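You operate a simulated robot arm through the tools that you are given. There is no shell and no other tool. Be economical: measure what you need, move in short steps, check, and stop when the job is done.

You run a simulated robot arm. Do the job below in one go: nothing can be reset, and whatever is moved stays where it is left.

## Task
Put one of the steel nuts from the top of the long steel bench on top of the brown long wooden block there.
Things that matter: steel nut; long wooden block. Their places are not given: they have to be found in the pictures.

It is judged by the outcome, as a careful person would: the job done as asked, and still so three seconds after it is handed in. It fails if anything else is knocked over, pushed out of place, dropped, spilled or broken.

## Robot
A 6-joint arm with a two-finger parallel gripper, fixed in place. Base frame: the origin is at the foot of the arm, x ahead of it, y to its left, z up; the work surface is at about z = 0.86. Units: m, degrees, N and s.
With the tool pointing down near the work surface it reaches from about 0.26 to 0.68 m from the base axis. Its first joint turns from -66.0 to 66.0 degrees. Payload 2.9 kg.
The TCP is the grasp point between the finger pads, 0.03 m short of the fingertips. In the tool frame z runs along the fingers and y along their closing line. The gripper opens to 0.11 m. The fingers are 0.02 m wide and 0.01 m thick; the gripper's body (0.048 by 0.112 m) begins 0.055 m behind the TCP.
Orientation is that of the tool frame in the base frame, as [roll, pitch, yaw] about the fixed x, y, z axes, in that order (R = Rz(yaw) Ry(pitch) Rx(roll)). With the fingers straight down and closing along the base's y, the tool's x points along the base's -x, its y along +y and its z along -z.

## Interface
- The arm moves only by the tool send_rows. Its argument "motion" is a list of rows, each an object (a shift or turn left out is 0, a gripper value left out holds the last) with "claw": the closure, from 0 (fully open) to 1 (shut); "translation": the shift along the tool's x, y, z in units of 50 mm (1.0 is 50 mm), a list of three; "delta_rot": the turn, a rotation vector about the tool's x, y, z in units of 8 degrees (1.0 is 8 degrees), a list of three. In form: [{"claw": claw, "translation": [x, y, z], "delta_rot": [wx, wy, wz]}, ...]. A call has 1 to 10 rows; each row shifts and turns the commanded pose from where the row before left it, along the tool's axes as they then stand. A call with a number of a shift or a turn outside -1 to 1 is refused whole. Each row takes 0.2 s and may step no farther than 0.05 m and 8.6 degrees from the row before; otherwise, or with a gripper value out of range, the whole call is refused. A pose out of reach is approached as far as the arm can. The call stops where the force on the tool passes 40 N (or 10 N more than at its start, if that is more) or the arm is blocked; 0.2 s more then pass. Each finger travels about 0.108 m/s and halts on what it meets, pressing with about 34 N; the grip force reading is that of the motor and also rises with nothing between the fingers. The clock runs only during rows and for 0.2 s after the last one: add rows that do not move to give the fingers time. The reply holds the time, the measured pose of the TCP, the force on the tool along the base axes, the opening and the grip force, in the units named above and with some noise.
- Cameras (640 x 400 px; columns grow to the right, rows downward): "scene" is fixed at [0.0917, 0.4511, 1.381]; the picture's right is [-0.56, -0.83, 0.00], its down [-0.48, 0.33, -0.81] and it looks along [0.67, -0.46, -0.58] (base axes); focal length 314 px, centre (320, 200). "wrist" rides on the gripper at [-0.036, 0, -0.057] in the tool frame; the picture's right is [0.00, -1.00, 0.00], its down [0.97, 0.00, -0.24] and it looks along [0.24, 0.00, 0.97] (tool axes); focal length 218 px, centre (320, 200).
- camera(camera): a new picture of that camera. The clock stands still meanwhile.
- pixel_to_xyz(camera, pixels): for up to 12 pixels [column, row] of the newest picture of that camera ("zoom" is the newest enlarged one), the place [x, y, z] in the base frame of the surface seen there, good to about 0.002 m. The clock stands still meanwhile.
- close_up(camera, box): a new picture of the part [left, top, right, bottom] of that camera's present view, enlarged. The clock stands still meanwhile.
- sign_off(): hands the job in; it is judged then, once.

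Go step by step. Measure first, check grasps and placings, and put right what went wrong. The budget is 60 turns and 20 pictures, counting those below and the enlarged ones. Unless the task says otherwise, let go and move clear before handing in, and close with one line.

The tools are called after "Call:" as a command line: name --argument value ..., lists and objects as JSON in quotes. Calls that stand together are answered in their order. send_rows: Moves the arm, as the interface text tells. Its arguments: {"type":"object","properties":{"motion":{"type":"array"}},"required":["motion"]} The other tools are called the same way: camera (camera) takes a picture; pixel_to_xyz (camera, pixels) gives the place of the surface under pixels of a picture; close_up (camera, box) takes an enlarged picture of a part of a camera's view; sign_off () hands the job in.

At the start:

```text
time_s: 0.0
ee_pos: [0.5088, -0.0017, 1.0986]
orientation: [-180.0, -0.1, -180.0]
wrist_force: [0.1, -0.2, 0.1]
width: 0.1099
gripper_force: 0.0
```

scene: 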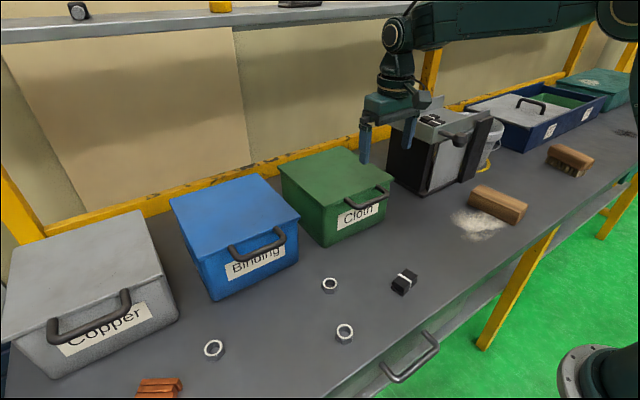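
wrist: 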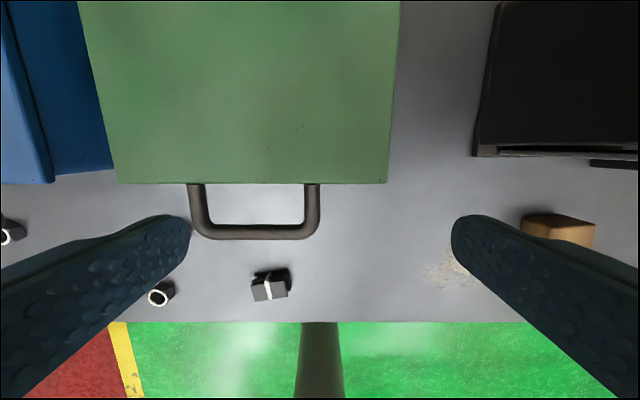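

The scene shows three nuts near (330,285), (345,332) and (214,349), and brown blocks near (497,204) and (570,160). I'll zoom in on both areas.

Call:
close_up --camera "scene" --box '[420, 120, 640, 258]'

Call:
pixel_to_xyz --camera "scene" --pixels '[[330, 278], [330, 285], [345, 324], [345, 333], [214, 349], [404, 283], [470, 190], [525, 206], [495, 200], [515, 220], [570, 155], [140, 385]]'

Call:
close_up --camera "scene" --box '[120, 250, 440, 400]'

```text
2.90 times, centred on (530, 189) of scene
```

zoom: 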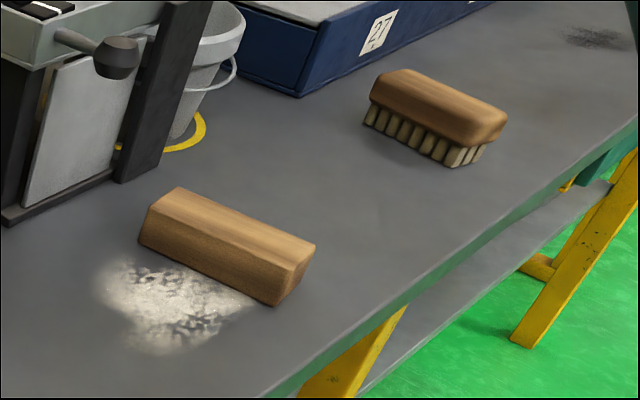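

```text
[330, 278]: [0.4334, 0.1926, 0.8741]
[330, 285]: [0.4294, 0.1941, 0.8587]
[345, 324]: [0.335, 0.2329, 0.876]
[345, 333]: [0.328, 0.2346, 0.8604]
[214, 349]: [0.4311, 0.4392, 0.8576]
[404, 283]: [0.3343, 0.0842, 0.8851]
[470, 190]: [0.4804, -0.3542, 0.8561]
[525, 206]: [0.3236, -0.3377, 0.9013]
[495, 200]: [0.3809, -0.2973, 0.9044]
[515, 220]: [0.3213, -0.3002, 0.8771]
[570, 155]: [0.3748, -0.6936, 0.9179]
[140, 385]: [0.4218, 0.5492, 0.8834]
```

```text
2.00 times, centred on (280, 325) of scene
```

zoom: 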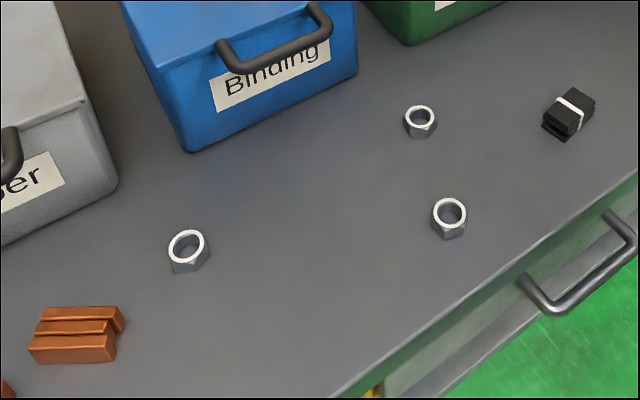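

The block at (497,204) is the plain long wooden one; the other, with bristles, is a brush. Next I'll measure the nuts' rims and the block's top corners.

Call:
pixel_to_xyz --camera "zoom" --pixels '[[420, 107], [407, 121], [433, 120], [419, 134], [449, 201], [435, 214], [464, 215], [449, 229], [420, 120], [449, 215]]'

Call:
pixel_to_xyz --camera "scene" --pixels '[[482, 186], [474, 191], [526, 205], [519, 211], [500, 198], [505, 200], [495, 200], [490, 193], [510, 205], [480, 188]]'

```text
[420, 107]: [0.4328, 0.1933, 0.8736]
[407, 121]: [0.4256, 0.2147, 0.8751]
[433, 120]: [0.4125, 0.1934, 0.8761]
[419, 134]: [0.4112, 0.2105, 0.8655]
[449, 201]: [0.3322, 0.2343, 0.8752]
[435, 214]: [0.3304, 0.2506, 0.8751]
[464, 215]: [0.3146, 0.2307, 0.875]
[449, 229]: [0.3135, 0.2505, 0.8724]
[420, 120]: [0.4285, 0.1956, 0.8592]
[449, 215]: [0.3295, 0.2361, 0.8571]
```

```text
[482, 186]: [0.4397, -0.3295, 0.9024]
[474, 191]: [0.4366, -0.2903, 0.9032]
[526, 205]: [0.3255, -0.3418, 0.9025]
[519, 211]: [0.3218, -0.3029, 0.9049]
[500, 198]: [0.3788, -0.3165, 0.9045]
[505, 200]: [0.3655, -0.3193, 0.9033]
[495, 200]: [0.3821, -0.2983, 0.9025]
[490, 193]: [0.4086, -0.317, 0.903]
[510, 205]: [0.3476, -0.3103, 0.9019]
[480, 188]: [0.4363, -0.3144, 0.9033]
```

The chosen nut is centred near (0.323, 0.242) with its top at z≈0.875. The block's top is centred near (0.381, -0.316) at z≈0.903. I'll move over the nut to look at its flats.

Call:
send_rows --motion '[{"claw": 0, "translation": [0.93, 0, 0]}, {"translation": [0.93, 0, 0]}, {"translation": [0.93, 0, 0]}, {"translation": [0.93, 0, 0]}, {"translation": [0, 0.97, 0]}, {"translation": [0, 0.97, 0]}, {"translation": [0, 0.97, 0]}, {"translation": [0, 0.97, 0]}, {"translation": [0, 0.97, 0]}]'

Call:
send_rows --motion '[{"translation": [0, 0, 0.9]}, {"translation": [0, 0, 0.9]}, {"translation": [0, 0, 0]}]'

Call:
close_up --camera "wrist" --box '[240, 150, 400, 250]'

```text
time_s: 2.0
ee_pos: [0.3211, 0.2419, 1.0979]
orientation: [-180.0, 0.0, 179.9]
wrist_force: [-0.2, 0.2, -1.1]
width: 0.1099
gripper_force: 0.0
```

```text
time_s: 2.8
ee_pos: [0.3211, 0.2402, 1.0068]
orientation: [-179.9, 0.0, 179.9]
wrist_force: [-0.8, 0.5, 0.3]
width: 0.1097
gripper_force: 0.1
```

```text
4.00 times, centred on (320, 200) of wrist
```

zoom: 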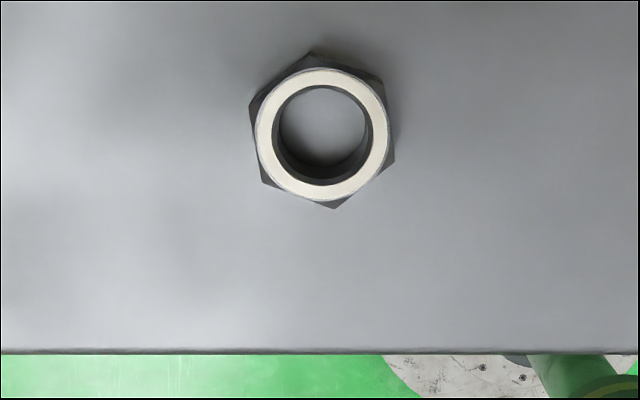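

The nut is centred in the close-up at about (322,130). Its left flat (250,105)-(262,182) is tilted about 9°, so I'll measure the rim and turn the tool -8.8° about its z.

Call:
pixel_to_xyz --camera "zoom" --pixels '[[322, 76], [264, 131], [379, 131], [322, 192], [285, 91], [362, 91], [281, 175], [365, 173], [200, 130]]'

```text
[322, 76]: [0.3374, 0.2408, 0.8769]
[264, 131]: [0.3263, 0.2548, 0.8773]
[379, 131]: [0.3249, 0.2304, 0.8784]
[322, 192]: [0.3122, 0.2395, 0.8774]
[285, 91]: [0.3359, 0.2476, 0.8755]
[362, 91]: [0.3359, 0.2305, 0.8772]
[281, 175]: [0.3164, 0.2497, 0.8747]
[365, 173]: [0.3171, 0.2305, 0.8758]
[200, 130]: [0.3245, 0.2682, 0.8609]
```

The nut's centre is (0.326, 0.241), with the top at 0.877 and the bench at 0.860. I'll turn, centre and descend to TCP z≈0.894.

Call:
send_rows --motion '[{"translation": [-0.1, 0.02, 0], "delta_rot": [0, 0, -0.55]}, {"delta_rot": [0, 0, -0.55]}, {"translation": [0, 0, 0.6]}, {"translation": [0, 0, 0.6]}, {"translation": [0, 0, 0.6]}, {"translation": [0, 0, 0.3]}, {"translation": [0, 0, 0]}]'

Call:
camera --camera "wrist"

```text
time_s: 4.4
ee_pos: [0.3281, 0.2413, 0.9031]
orientation: [180.0, 0.0, -171.2]
wrist_force: [0.9, -0.5, 0.3]
width: 0.11
gripper_force: 0.0
```

```text
14 pictures are left
```

wrist: 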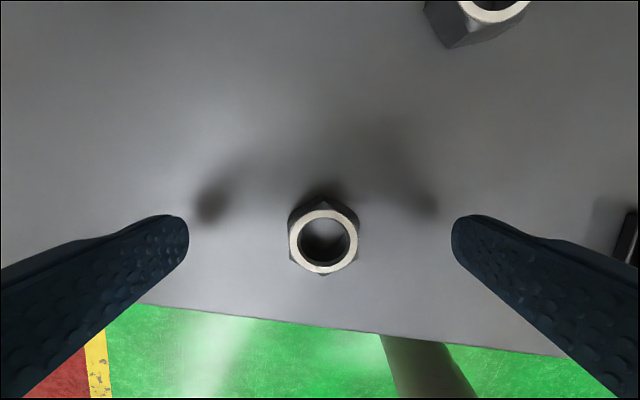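

The flats (left edge x≈290, right edge ≈357) are now upright and centred between the fingers. I'll go down 9 mm and close.

Call:
send_rows --motion '[{"translation": [0.02, 0, 0.18]}, {"claw": 0}, {"claw": 1}, {"claw": 1}, {"claw": 1}, {"claw": 1}]'

```text
time_s: 5.8
ee_pos: [0.3277, 0.2431, 0.8935]
orientation: [180.0, 0.1, -171.2]
wrist_force: [0.5, -0.1, 0.3]
width: 0.0291
gripper_force: 34.2
```

The width of 29 mm with 34 N means the nut is held. I'll lift and turn back to yaw 180, and check how far the press box at (440,130) reaches.

Call:
send_rows --motion '[{"translation": [0, 0, -0.5]}, {"translation": [0, 0, -0.9]}, {"translation": [0, 0, -0.9]}, {"translation": [0, 0, -0.9], "delta_rot": [0, 0, 0.55]}, {"delta_rot": [0, 0, 0.55]}, {"translation": [0, 0, 0]}]'

Call:
camera --camera "scene"

Call:
pixel_to_xyz --camera "scene" --pixels '[[465, 141], [447, 140], [435, 120], [489, 122], [462, 180], [470, 125], [380, 190], [404, 280]]'

```text
time_s: 7.2
ee_pos: [0.3275, 0.2421, 1.0555]
orientation: [-180.0, 0.0, 179.9]
wrist_force: [-0.2, -1.6, 0.4]
width: 0.0002
gripper_force: 34.0
```

```text
13 pictures are left
```

scene: 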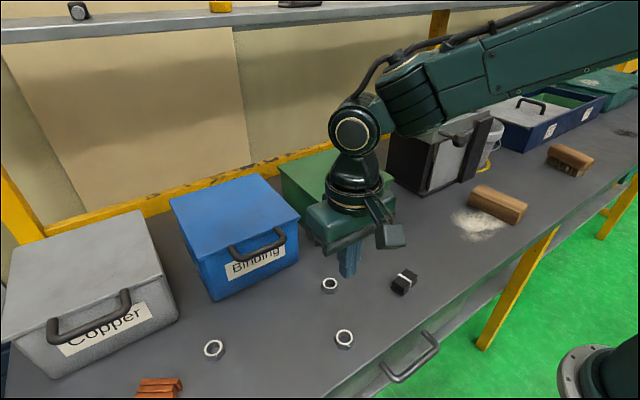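

```text
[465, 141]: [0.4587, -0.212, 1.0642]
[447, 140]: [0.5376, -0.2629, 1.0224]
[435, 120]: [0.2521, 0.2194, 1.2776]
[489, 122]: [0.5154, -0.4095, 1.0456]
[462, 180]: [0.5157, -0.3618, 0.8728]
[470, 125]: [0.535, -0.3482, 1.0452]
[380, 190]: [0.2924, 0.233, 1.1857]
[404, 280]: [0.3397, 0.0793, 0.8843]
```

The gripper closed to 0, so the nut slipped out and now sits on the bench near (344,338). I'll open, look at it from above, and grip lower this time.

Call:
send_rows --motion '[{"claw": 0}, {"translation": [0, 0, 0.9]}, {"claw": 0}, {"claw": 0}]'

Call:
close_up --camera "wrist" --box '[240, 150, 400, 250]'

Call:
close_up --camera "scene" --box '[304, 315, 384, 365]'

```text
time_s: 8.2
ee_pos: [0.3281, 0.2426, 1.0097]
orientation: [-180.0, 0.0, -180.0]
wrist_force: [-0.1, 0.9, -0.3]
width: 0.11
gripper_force: 0.0
```

```text
4.00 times, centred on (320, 200) of wrist
```

zoom: 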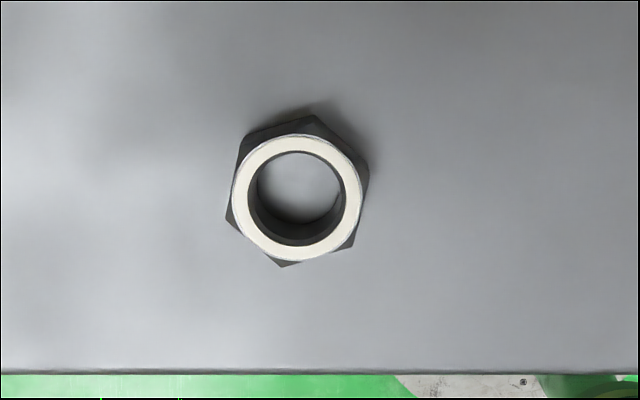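

```text
8.00 times, centred on (344, 340) of scene
```

zoom: 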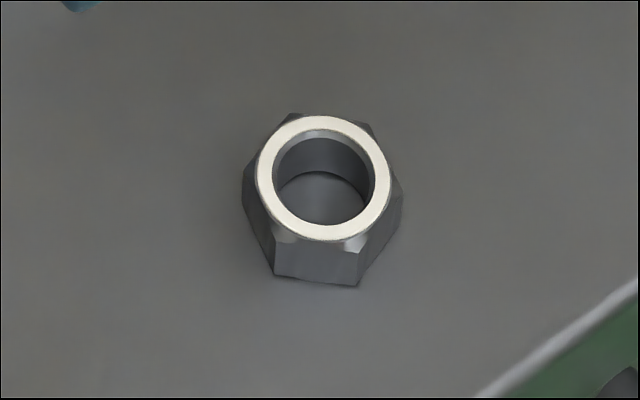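

The nut lies flat, and its vertical axis (313,116)-(283,266) is now tilted about 10.5° the other way. I'll measure its rim and the bench.

Call:
pixel_to_xyz --camera "zoom" --pixels '[[322, 122], [322, 233], [265, 178], [382, 180], [282, 134], [366, 220], [362, 135], [283, 220], [200, 290], [440, 200], [320, 280]]'

Call:
camera --camera "wrist"

Call:
pixel_to_xyz --camera "wrist" --pixels '[[314, 185], [314, 213], [300, 199], [329, 199], [304, 189], [324, 209], [324, 189], [304, 209], [280, 200], [360, 200]]'

```text
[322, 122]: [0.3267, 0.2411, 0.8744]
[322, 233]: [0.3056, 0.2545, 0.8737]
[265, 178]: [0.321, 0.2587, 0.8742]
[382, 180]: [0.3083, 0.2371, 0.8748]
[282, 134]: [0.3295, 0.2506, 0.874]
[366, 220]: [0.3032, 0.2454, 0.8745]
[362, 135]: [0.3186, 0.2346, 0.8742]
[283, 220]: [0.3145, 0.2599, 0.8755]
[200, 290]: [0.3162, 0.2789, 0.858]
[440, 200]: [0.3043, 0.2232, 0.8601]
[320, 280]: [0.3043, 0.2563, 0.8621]
```

```text
10 pictures are left
```

wrist: 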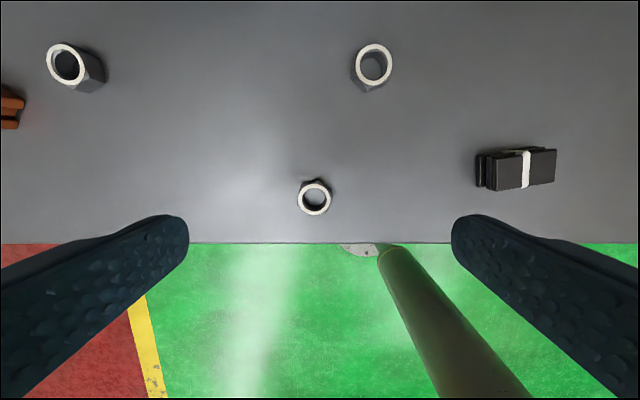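

```text
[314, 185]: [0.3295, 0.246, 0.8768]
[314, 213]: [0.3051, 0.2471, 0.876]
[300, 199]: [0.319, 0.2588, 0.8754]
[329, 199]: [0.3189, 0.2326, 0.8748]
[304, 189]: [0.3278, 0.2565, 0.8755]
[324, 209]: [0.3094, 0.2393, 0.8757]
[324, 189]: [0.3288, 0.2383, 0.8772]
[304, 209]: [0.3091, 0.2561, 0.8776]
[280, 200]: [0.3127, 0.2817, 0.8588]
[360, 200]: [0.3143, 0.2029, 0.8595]
```

The nut's centre is about (0.317, 0.2475). I'll centre, turn +10.5° and descend to z≈0.895 first.

Call:
send_rows --motion '[{"translation": [0.22, 0.1, 0], "delta_rot": [0, 0, 0.65]}, {"delta_rot": [0, 0, 0.65]}, {"translation": [0, 0, 0.6]}, {"translation": [0, 0, 0.6]}, {"translation": [0, 0, 0.6]}, {"translation": [0, 0, 0.4]}, {"translation": [0, 0, 0.1]}, {"translation": [0, 0, 0]}]'

Call:
close_up --camera "wrist" --box '[160, 150, 480, 350]'

```text
time_s: 10.0
ee_pos: [0.3147, 0.2473, 0.8954]
orientation: [179.9, 0.1, 169.5]
wrist_force: [0.4, 0.0, -0.2]
width: 0.1101
gripper_force: 0.0
```

```text
2.00 times, centred on (320, 250) of wrist
```

zoom: 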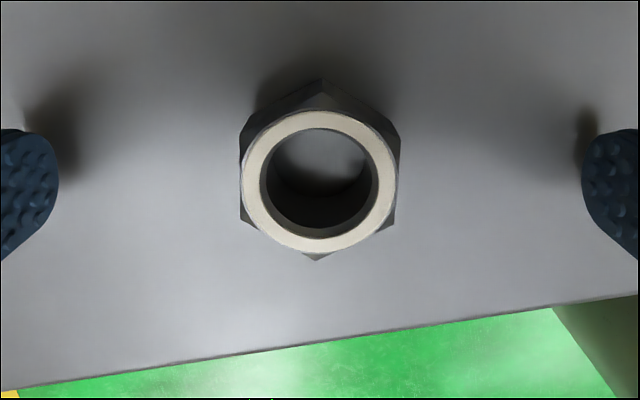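

The nut is well aligned, with its rim centre at (320,181) against an expected (320,186). I'll go down 5 mm, close, lift slowly by 1 cm and check.

Call:
send_rows --motion '[{"translation": [-0.02, 0, 0.11]}, {"claw": 0}, {"claw": 1}, {"claw": 1}, {"claw": 1}, {"claw": 1}, {"claw": 1}]'

Call:
send_rows --motion '[{"translation": [0, 0, -0.05]}, {"translation": [0, 0, -0.1]}, {"translation": [0, 0, -0.1]}]'

Call:
close_up --camera "wrist" --box '[160, 150, 480, 350]'

```text
time_s: 11.6
ee_pos: [0.3174, 0.2462, 0.8895]
orientation: [179.9, 0.1, 169.5]
wrist_force: [2.3, -9.4, 37.1]
width: 0.0294
gripper_force: 34.2
```

```text
time_s: 12.4
ee_pos: [0.3162, 0.2482, 0.9017]
orientation: [-180.0, -0.1, 169.6]
wrist_force: [-0.1, 0.5, -1.0]
width: 0.0293
gripper_force: 33.7
```

```text
2.00 times, centred on (320, 250) of wrist
```

zoom: 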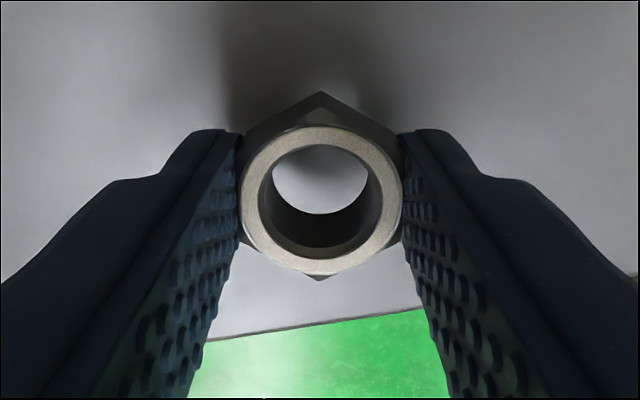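

The tips touched the bench at TCP z 0.8895, and the nut is held and came up with the gripper, with its bottom about 30 mm below the TCP. I'll lift further at a gentle speed.

Call:
send_rows --motion '[{"translation": [0, 0, -0.2]}, {"translation": [0, 0, -0.3]}, {"translation": [0, 0, -0.3]}, {"translation": [0, 0, -0.3]}, {"translation": [0, 0, -0.3]}, {"translation": [0, 0, -0.3]}, {"translation": [0, 0, -0.2]}, {"translation": [0, 0, -0.1]}]'

Call:
send_rows --motion '[{"delta_rot": [0, 0, -0.2]}, {"delta_rot": [0, 0, -0.3]}, {"delta_rot": [0, 0, -0.3]}, {"delta_rot": [0, 0, -0.3]}, {"delta_rot": [0, 0, -0.2]}, {"delta_rot": [0, 0, 0]}]'

```text
time_s: 14.2
ee_pos: [0.3168, 0.2477, 1.001]
orientation: [-180.0, 0.0, 169.6]
wrist_force: [-0.8, 0.0, -1.2]
width: 0.0291
gripper_force: 34.1
```

```text
time_s: 15.6
ee_pos: [0.3152, 0.2466, 1.0012]
orientation: [-180.0, 0.0, 180.0]
wrist_force: [-0.1, -0.8, 0.2]
width: 0.0292
gripper_force: 34.2
```

The nut is still held at 29 mm. I'll carry it along -y at x≈0.316 with gentle ramps.

Call:
send_rows --motion '[{"translation": [0, -0.2, 0]}, {"translation": [0, -0.4, 0]}, {"translation": [0, -0.6, 0]}, {"translation": [0, -0.6, 0]}, {"translation": [0, -0.6, 0]}, {"translation": [0, -0.6, 0]}, {"translation": [0, -0.6, 0]}, {"translation": [0, -0.6, 0]}, {"translation": [0, -0.4, 0]}, {"translation": [0, -0.2, 0]}]'

Call:
send_rows --motion '[{"translation": [0, -0.2, 0]}, {"translation": [0, -0.5, 0]}, {"translation": [0, -0.7, 0]}, {"translation": [0, -0.8, 0]}, {"translation": [0, -0.8, 0]}, {"translation": [0, -0.8, 0]}, {"translation": [0, -0.8, 0]}, {"translation": [0, -0.8, 0]}, {"translation": [0, -0.7, 0]}, {"translation": [0, -0.36, 0]}]'

Call:
send_rows --motion '[{"translation": [-0.2, 0, 0]}, {"translation": [-0.4, 0, 0]}, {"translation": [-0.4, 0, 0]}, {"translation": [-0.2, 0, 0]}, {"translation": [0, 0, 0]}]'

Call:
camera --camera "wrist"

Call:
close_up --camera "scene" --box '[400, 100, 560, 240]'

```text
time_s: 17.8
ee_pos: [0.3161, 0.0068, 1.0019]
orientation: [-180.0, -0.1, -179.9]
wrist_force: [-0.6, -0.2, -0.7]
width: 0.0294
gripper_force: 34.1
```

```text
time_s: 20.0
ee_pos: [0.3171, -0.3166, 1.0016]
orientation: [-180.0, 0.0, -180.0]
wrist_force: [-0.1, -1.1, -0.5]
width: 0.0292
gripper_force: 33.7
```

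```text
time_s: 21.2
ee_pos: [0.3753, -0.3169, 1.0016]
orientation: [180.0, 0.1, -180.0]
wrist_force: [-0.4, 0.3, -0.7]
width: 0.0295
gripper_force: 34.4
```

```text
7 pictures are left
```

wrist: 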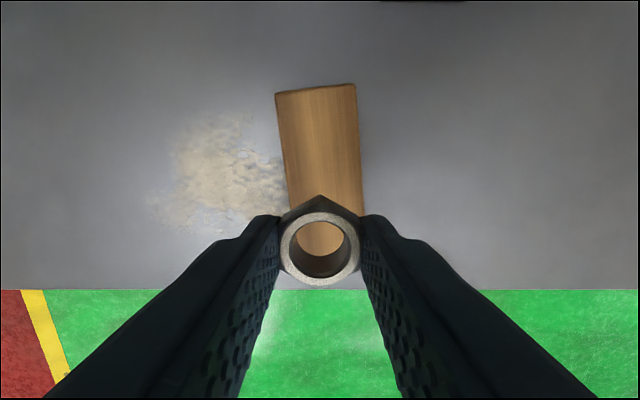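

```text
2.86 times, centred on (480, 170) of scene
```

zoom: 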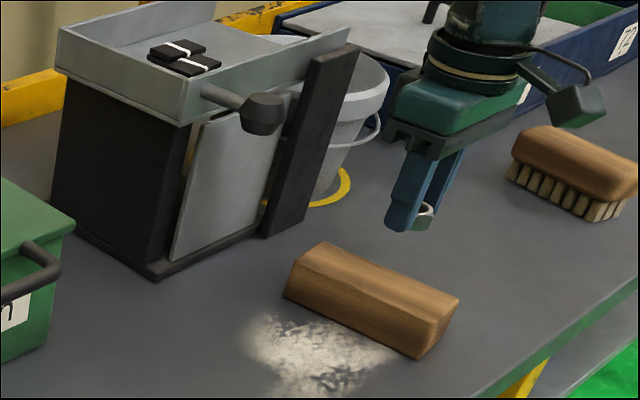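

The nut is held over the block, which shows in the wrist view from (277,93) to (364,215). I'll measure the block's edges from here.

Call:
pixel_to_xyz --camera "wrist" --pixels '[[281, 98], [352, 90], [291, 190], [358, 190], [285, 150], [356, 150], [320, 150], [320, 100], [320, 240]]'

```text
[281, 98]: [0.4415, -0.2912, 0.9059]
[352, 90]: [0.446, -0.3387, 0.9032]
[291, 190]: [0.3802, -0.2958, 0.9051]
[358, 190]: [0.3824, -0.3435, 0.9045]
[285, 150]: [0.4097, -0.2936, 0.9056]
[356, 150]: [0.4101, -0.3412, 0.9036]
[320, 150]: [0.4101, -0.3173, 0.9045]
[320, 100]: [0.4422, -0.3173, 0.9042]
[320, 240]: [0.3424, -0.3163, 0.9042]
```

The block's top is centred near (0.383, -0.3195) at z≈0.904. I'll centre on it and go down to TCP z≈0.940.

Call:
send_rows --motion '[{"translation": [-0.14, -0.05, 0]}, {"translation": [0, 0, 0.2]}, {"translation": [0, 0, 0.3]}, {"translation": [0, 0, 0.3]}, {"translation": [0, 0, 0.25]}, {"translation": [0, 0, 0.15]}, {"translation": [0, 0, 0.04]}, {"translation": [0, 0, 0]}]'

Call:
close_up --camera "scene" --box '[450, 160, 550, 230]'

```text
time_s: 23.0
ee_pos: [0.3836, -0.3184, 0.9396]
orientation: [180.0, 0.0, 180.0]
wrist_force: [0.6, 0.8, -0.8]
width: 0.0288
gripper_force: 34.2
```

```text
5.71 times, centred on (500, 195) of scene
```

zoom: 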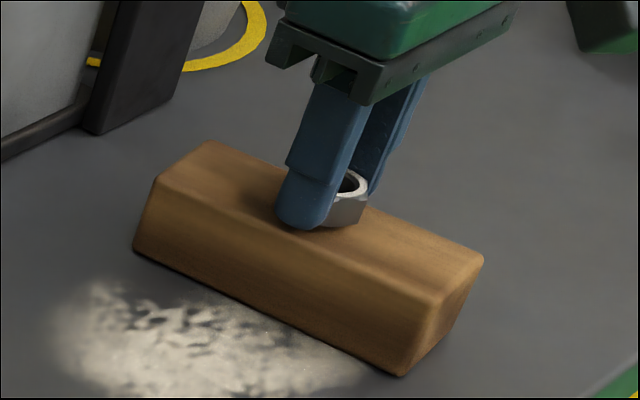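

The nut is just above the middle of the block. I'll lower it in 1 mm steps and watch the force.

Call:
send_rows --motion '[{"translation": [0, 0, 0.02]}, {"translation": [0, 0, 0.02]}, {"translation": [0, 0, 0.02]}, {"translation": [0, 0, 0]}]'

```text
time_s: 24.0
ee_pos: [0.3837, -0.3185, 0.9361]
orientation: [179.9, 0.0, -180.0]
wrist_force: [-0.4, -0.4, 0.0]
width: 0.0292
gripper_force: 33.7
```

Call:
send_rows --motion '[{"translation": [0, 0, 0.02]}, {"translation": [0, 0, 0]}]'

Call:
send_rows --motion '[{"translation": [0, 0, 0.02]}, {"translation": [0, 0, 0]}]'

```text
time_s: 24.6
ee_pos: [0.3824, -0.3173, 0.9351]
orientation: [-180.0, 0.0, 180.0]
wrist_force: [0.5, 0.2, -1.0]
width: 0.0296
gripper_force: 34.6
```

```text
time_s: 25.2
ee_pos: [0.3842, -0.3182, 0.9338]
orientation: [180.0, 0.1, -180.0]
wrist_force: [-0.6, 0.8, 3.6]
width: 0.0291
gripper_force: 34.1
```

A force of 3.6 N shows light contact with the block at 0.9338. I'll ease up 0.5 mm, open, and rise.

Call:
send_rows --motion '[{"translation": [0, 0, -0.01]}, {"claw": 0.55}, {"claw": 0.55}, {"claw": 0.55}, {"translation": [0, 0, -0.1]}, {"translation": [0, 0, -0.4]}, {"translation": [0, 0, -0.6]}, {"translation": [0, 0, -0.6]}, {"translation": [0, 0, 0]}]'

Call:
close_up --camera "scene" --box '[450, 150, 550, 230]'

Call:
camera --camera "wrist"

```text
time_s: 27.2
ee_pos: [0.3825, -0.3176, 1.0208]
orientation: [-180.0, 0.0, 180.0]
wrist_force: [0.3, 0.4, -0.2]
width: 0.0495
gripper_force: 0.0
```

```text
5.00 times, centred on (500, 190) of scene
```

zoom: 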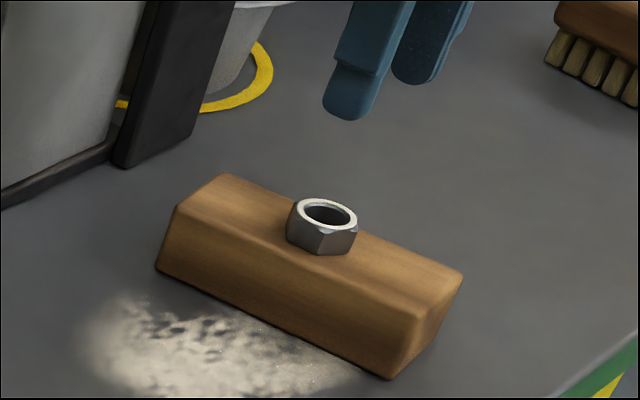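

```text
3 pictures are left
```

wrist: 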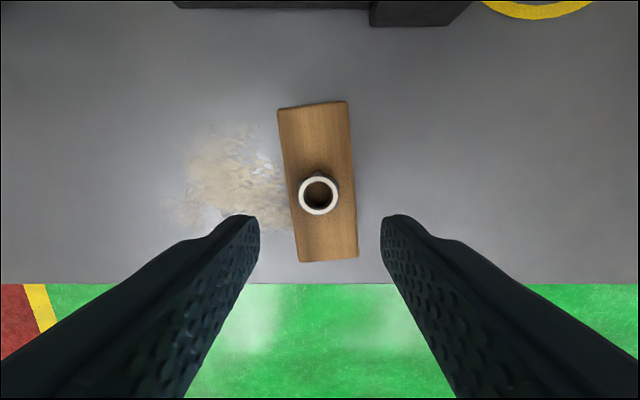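

The nut lies flat in the middle of the block at (318,194) in the wrist view, and the gripper is clear of it. The block is undisturbed, so I'm handing in.

Call:
sign_off

```text
The job is handed in.
```

One steel nut now lies flat on top of the brown long wooden block; it slipped from the first grip just above the bench, and I picked it up again. Nothing else was moved.
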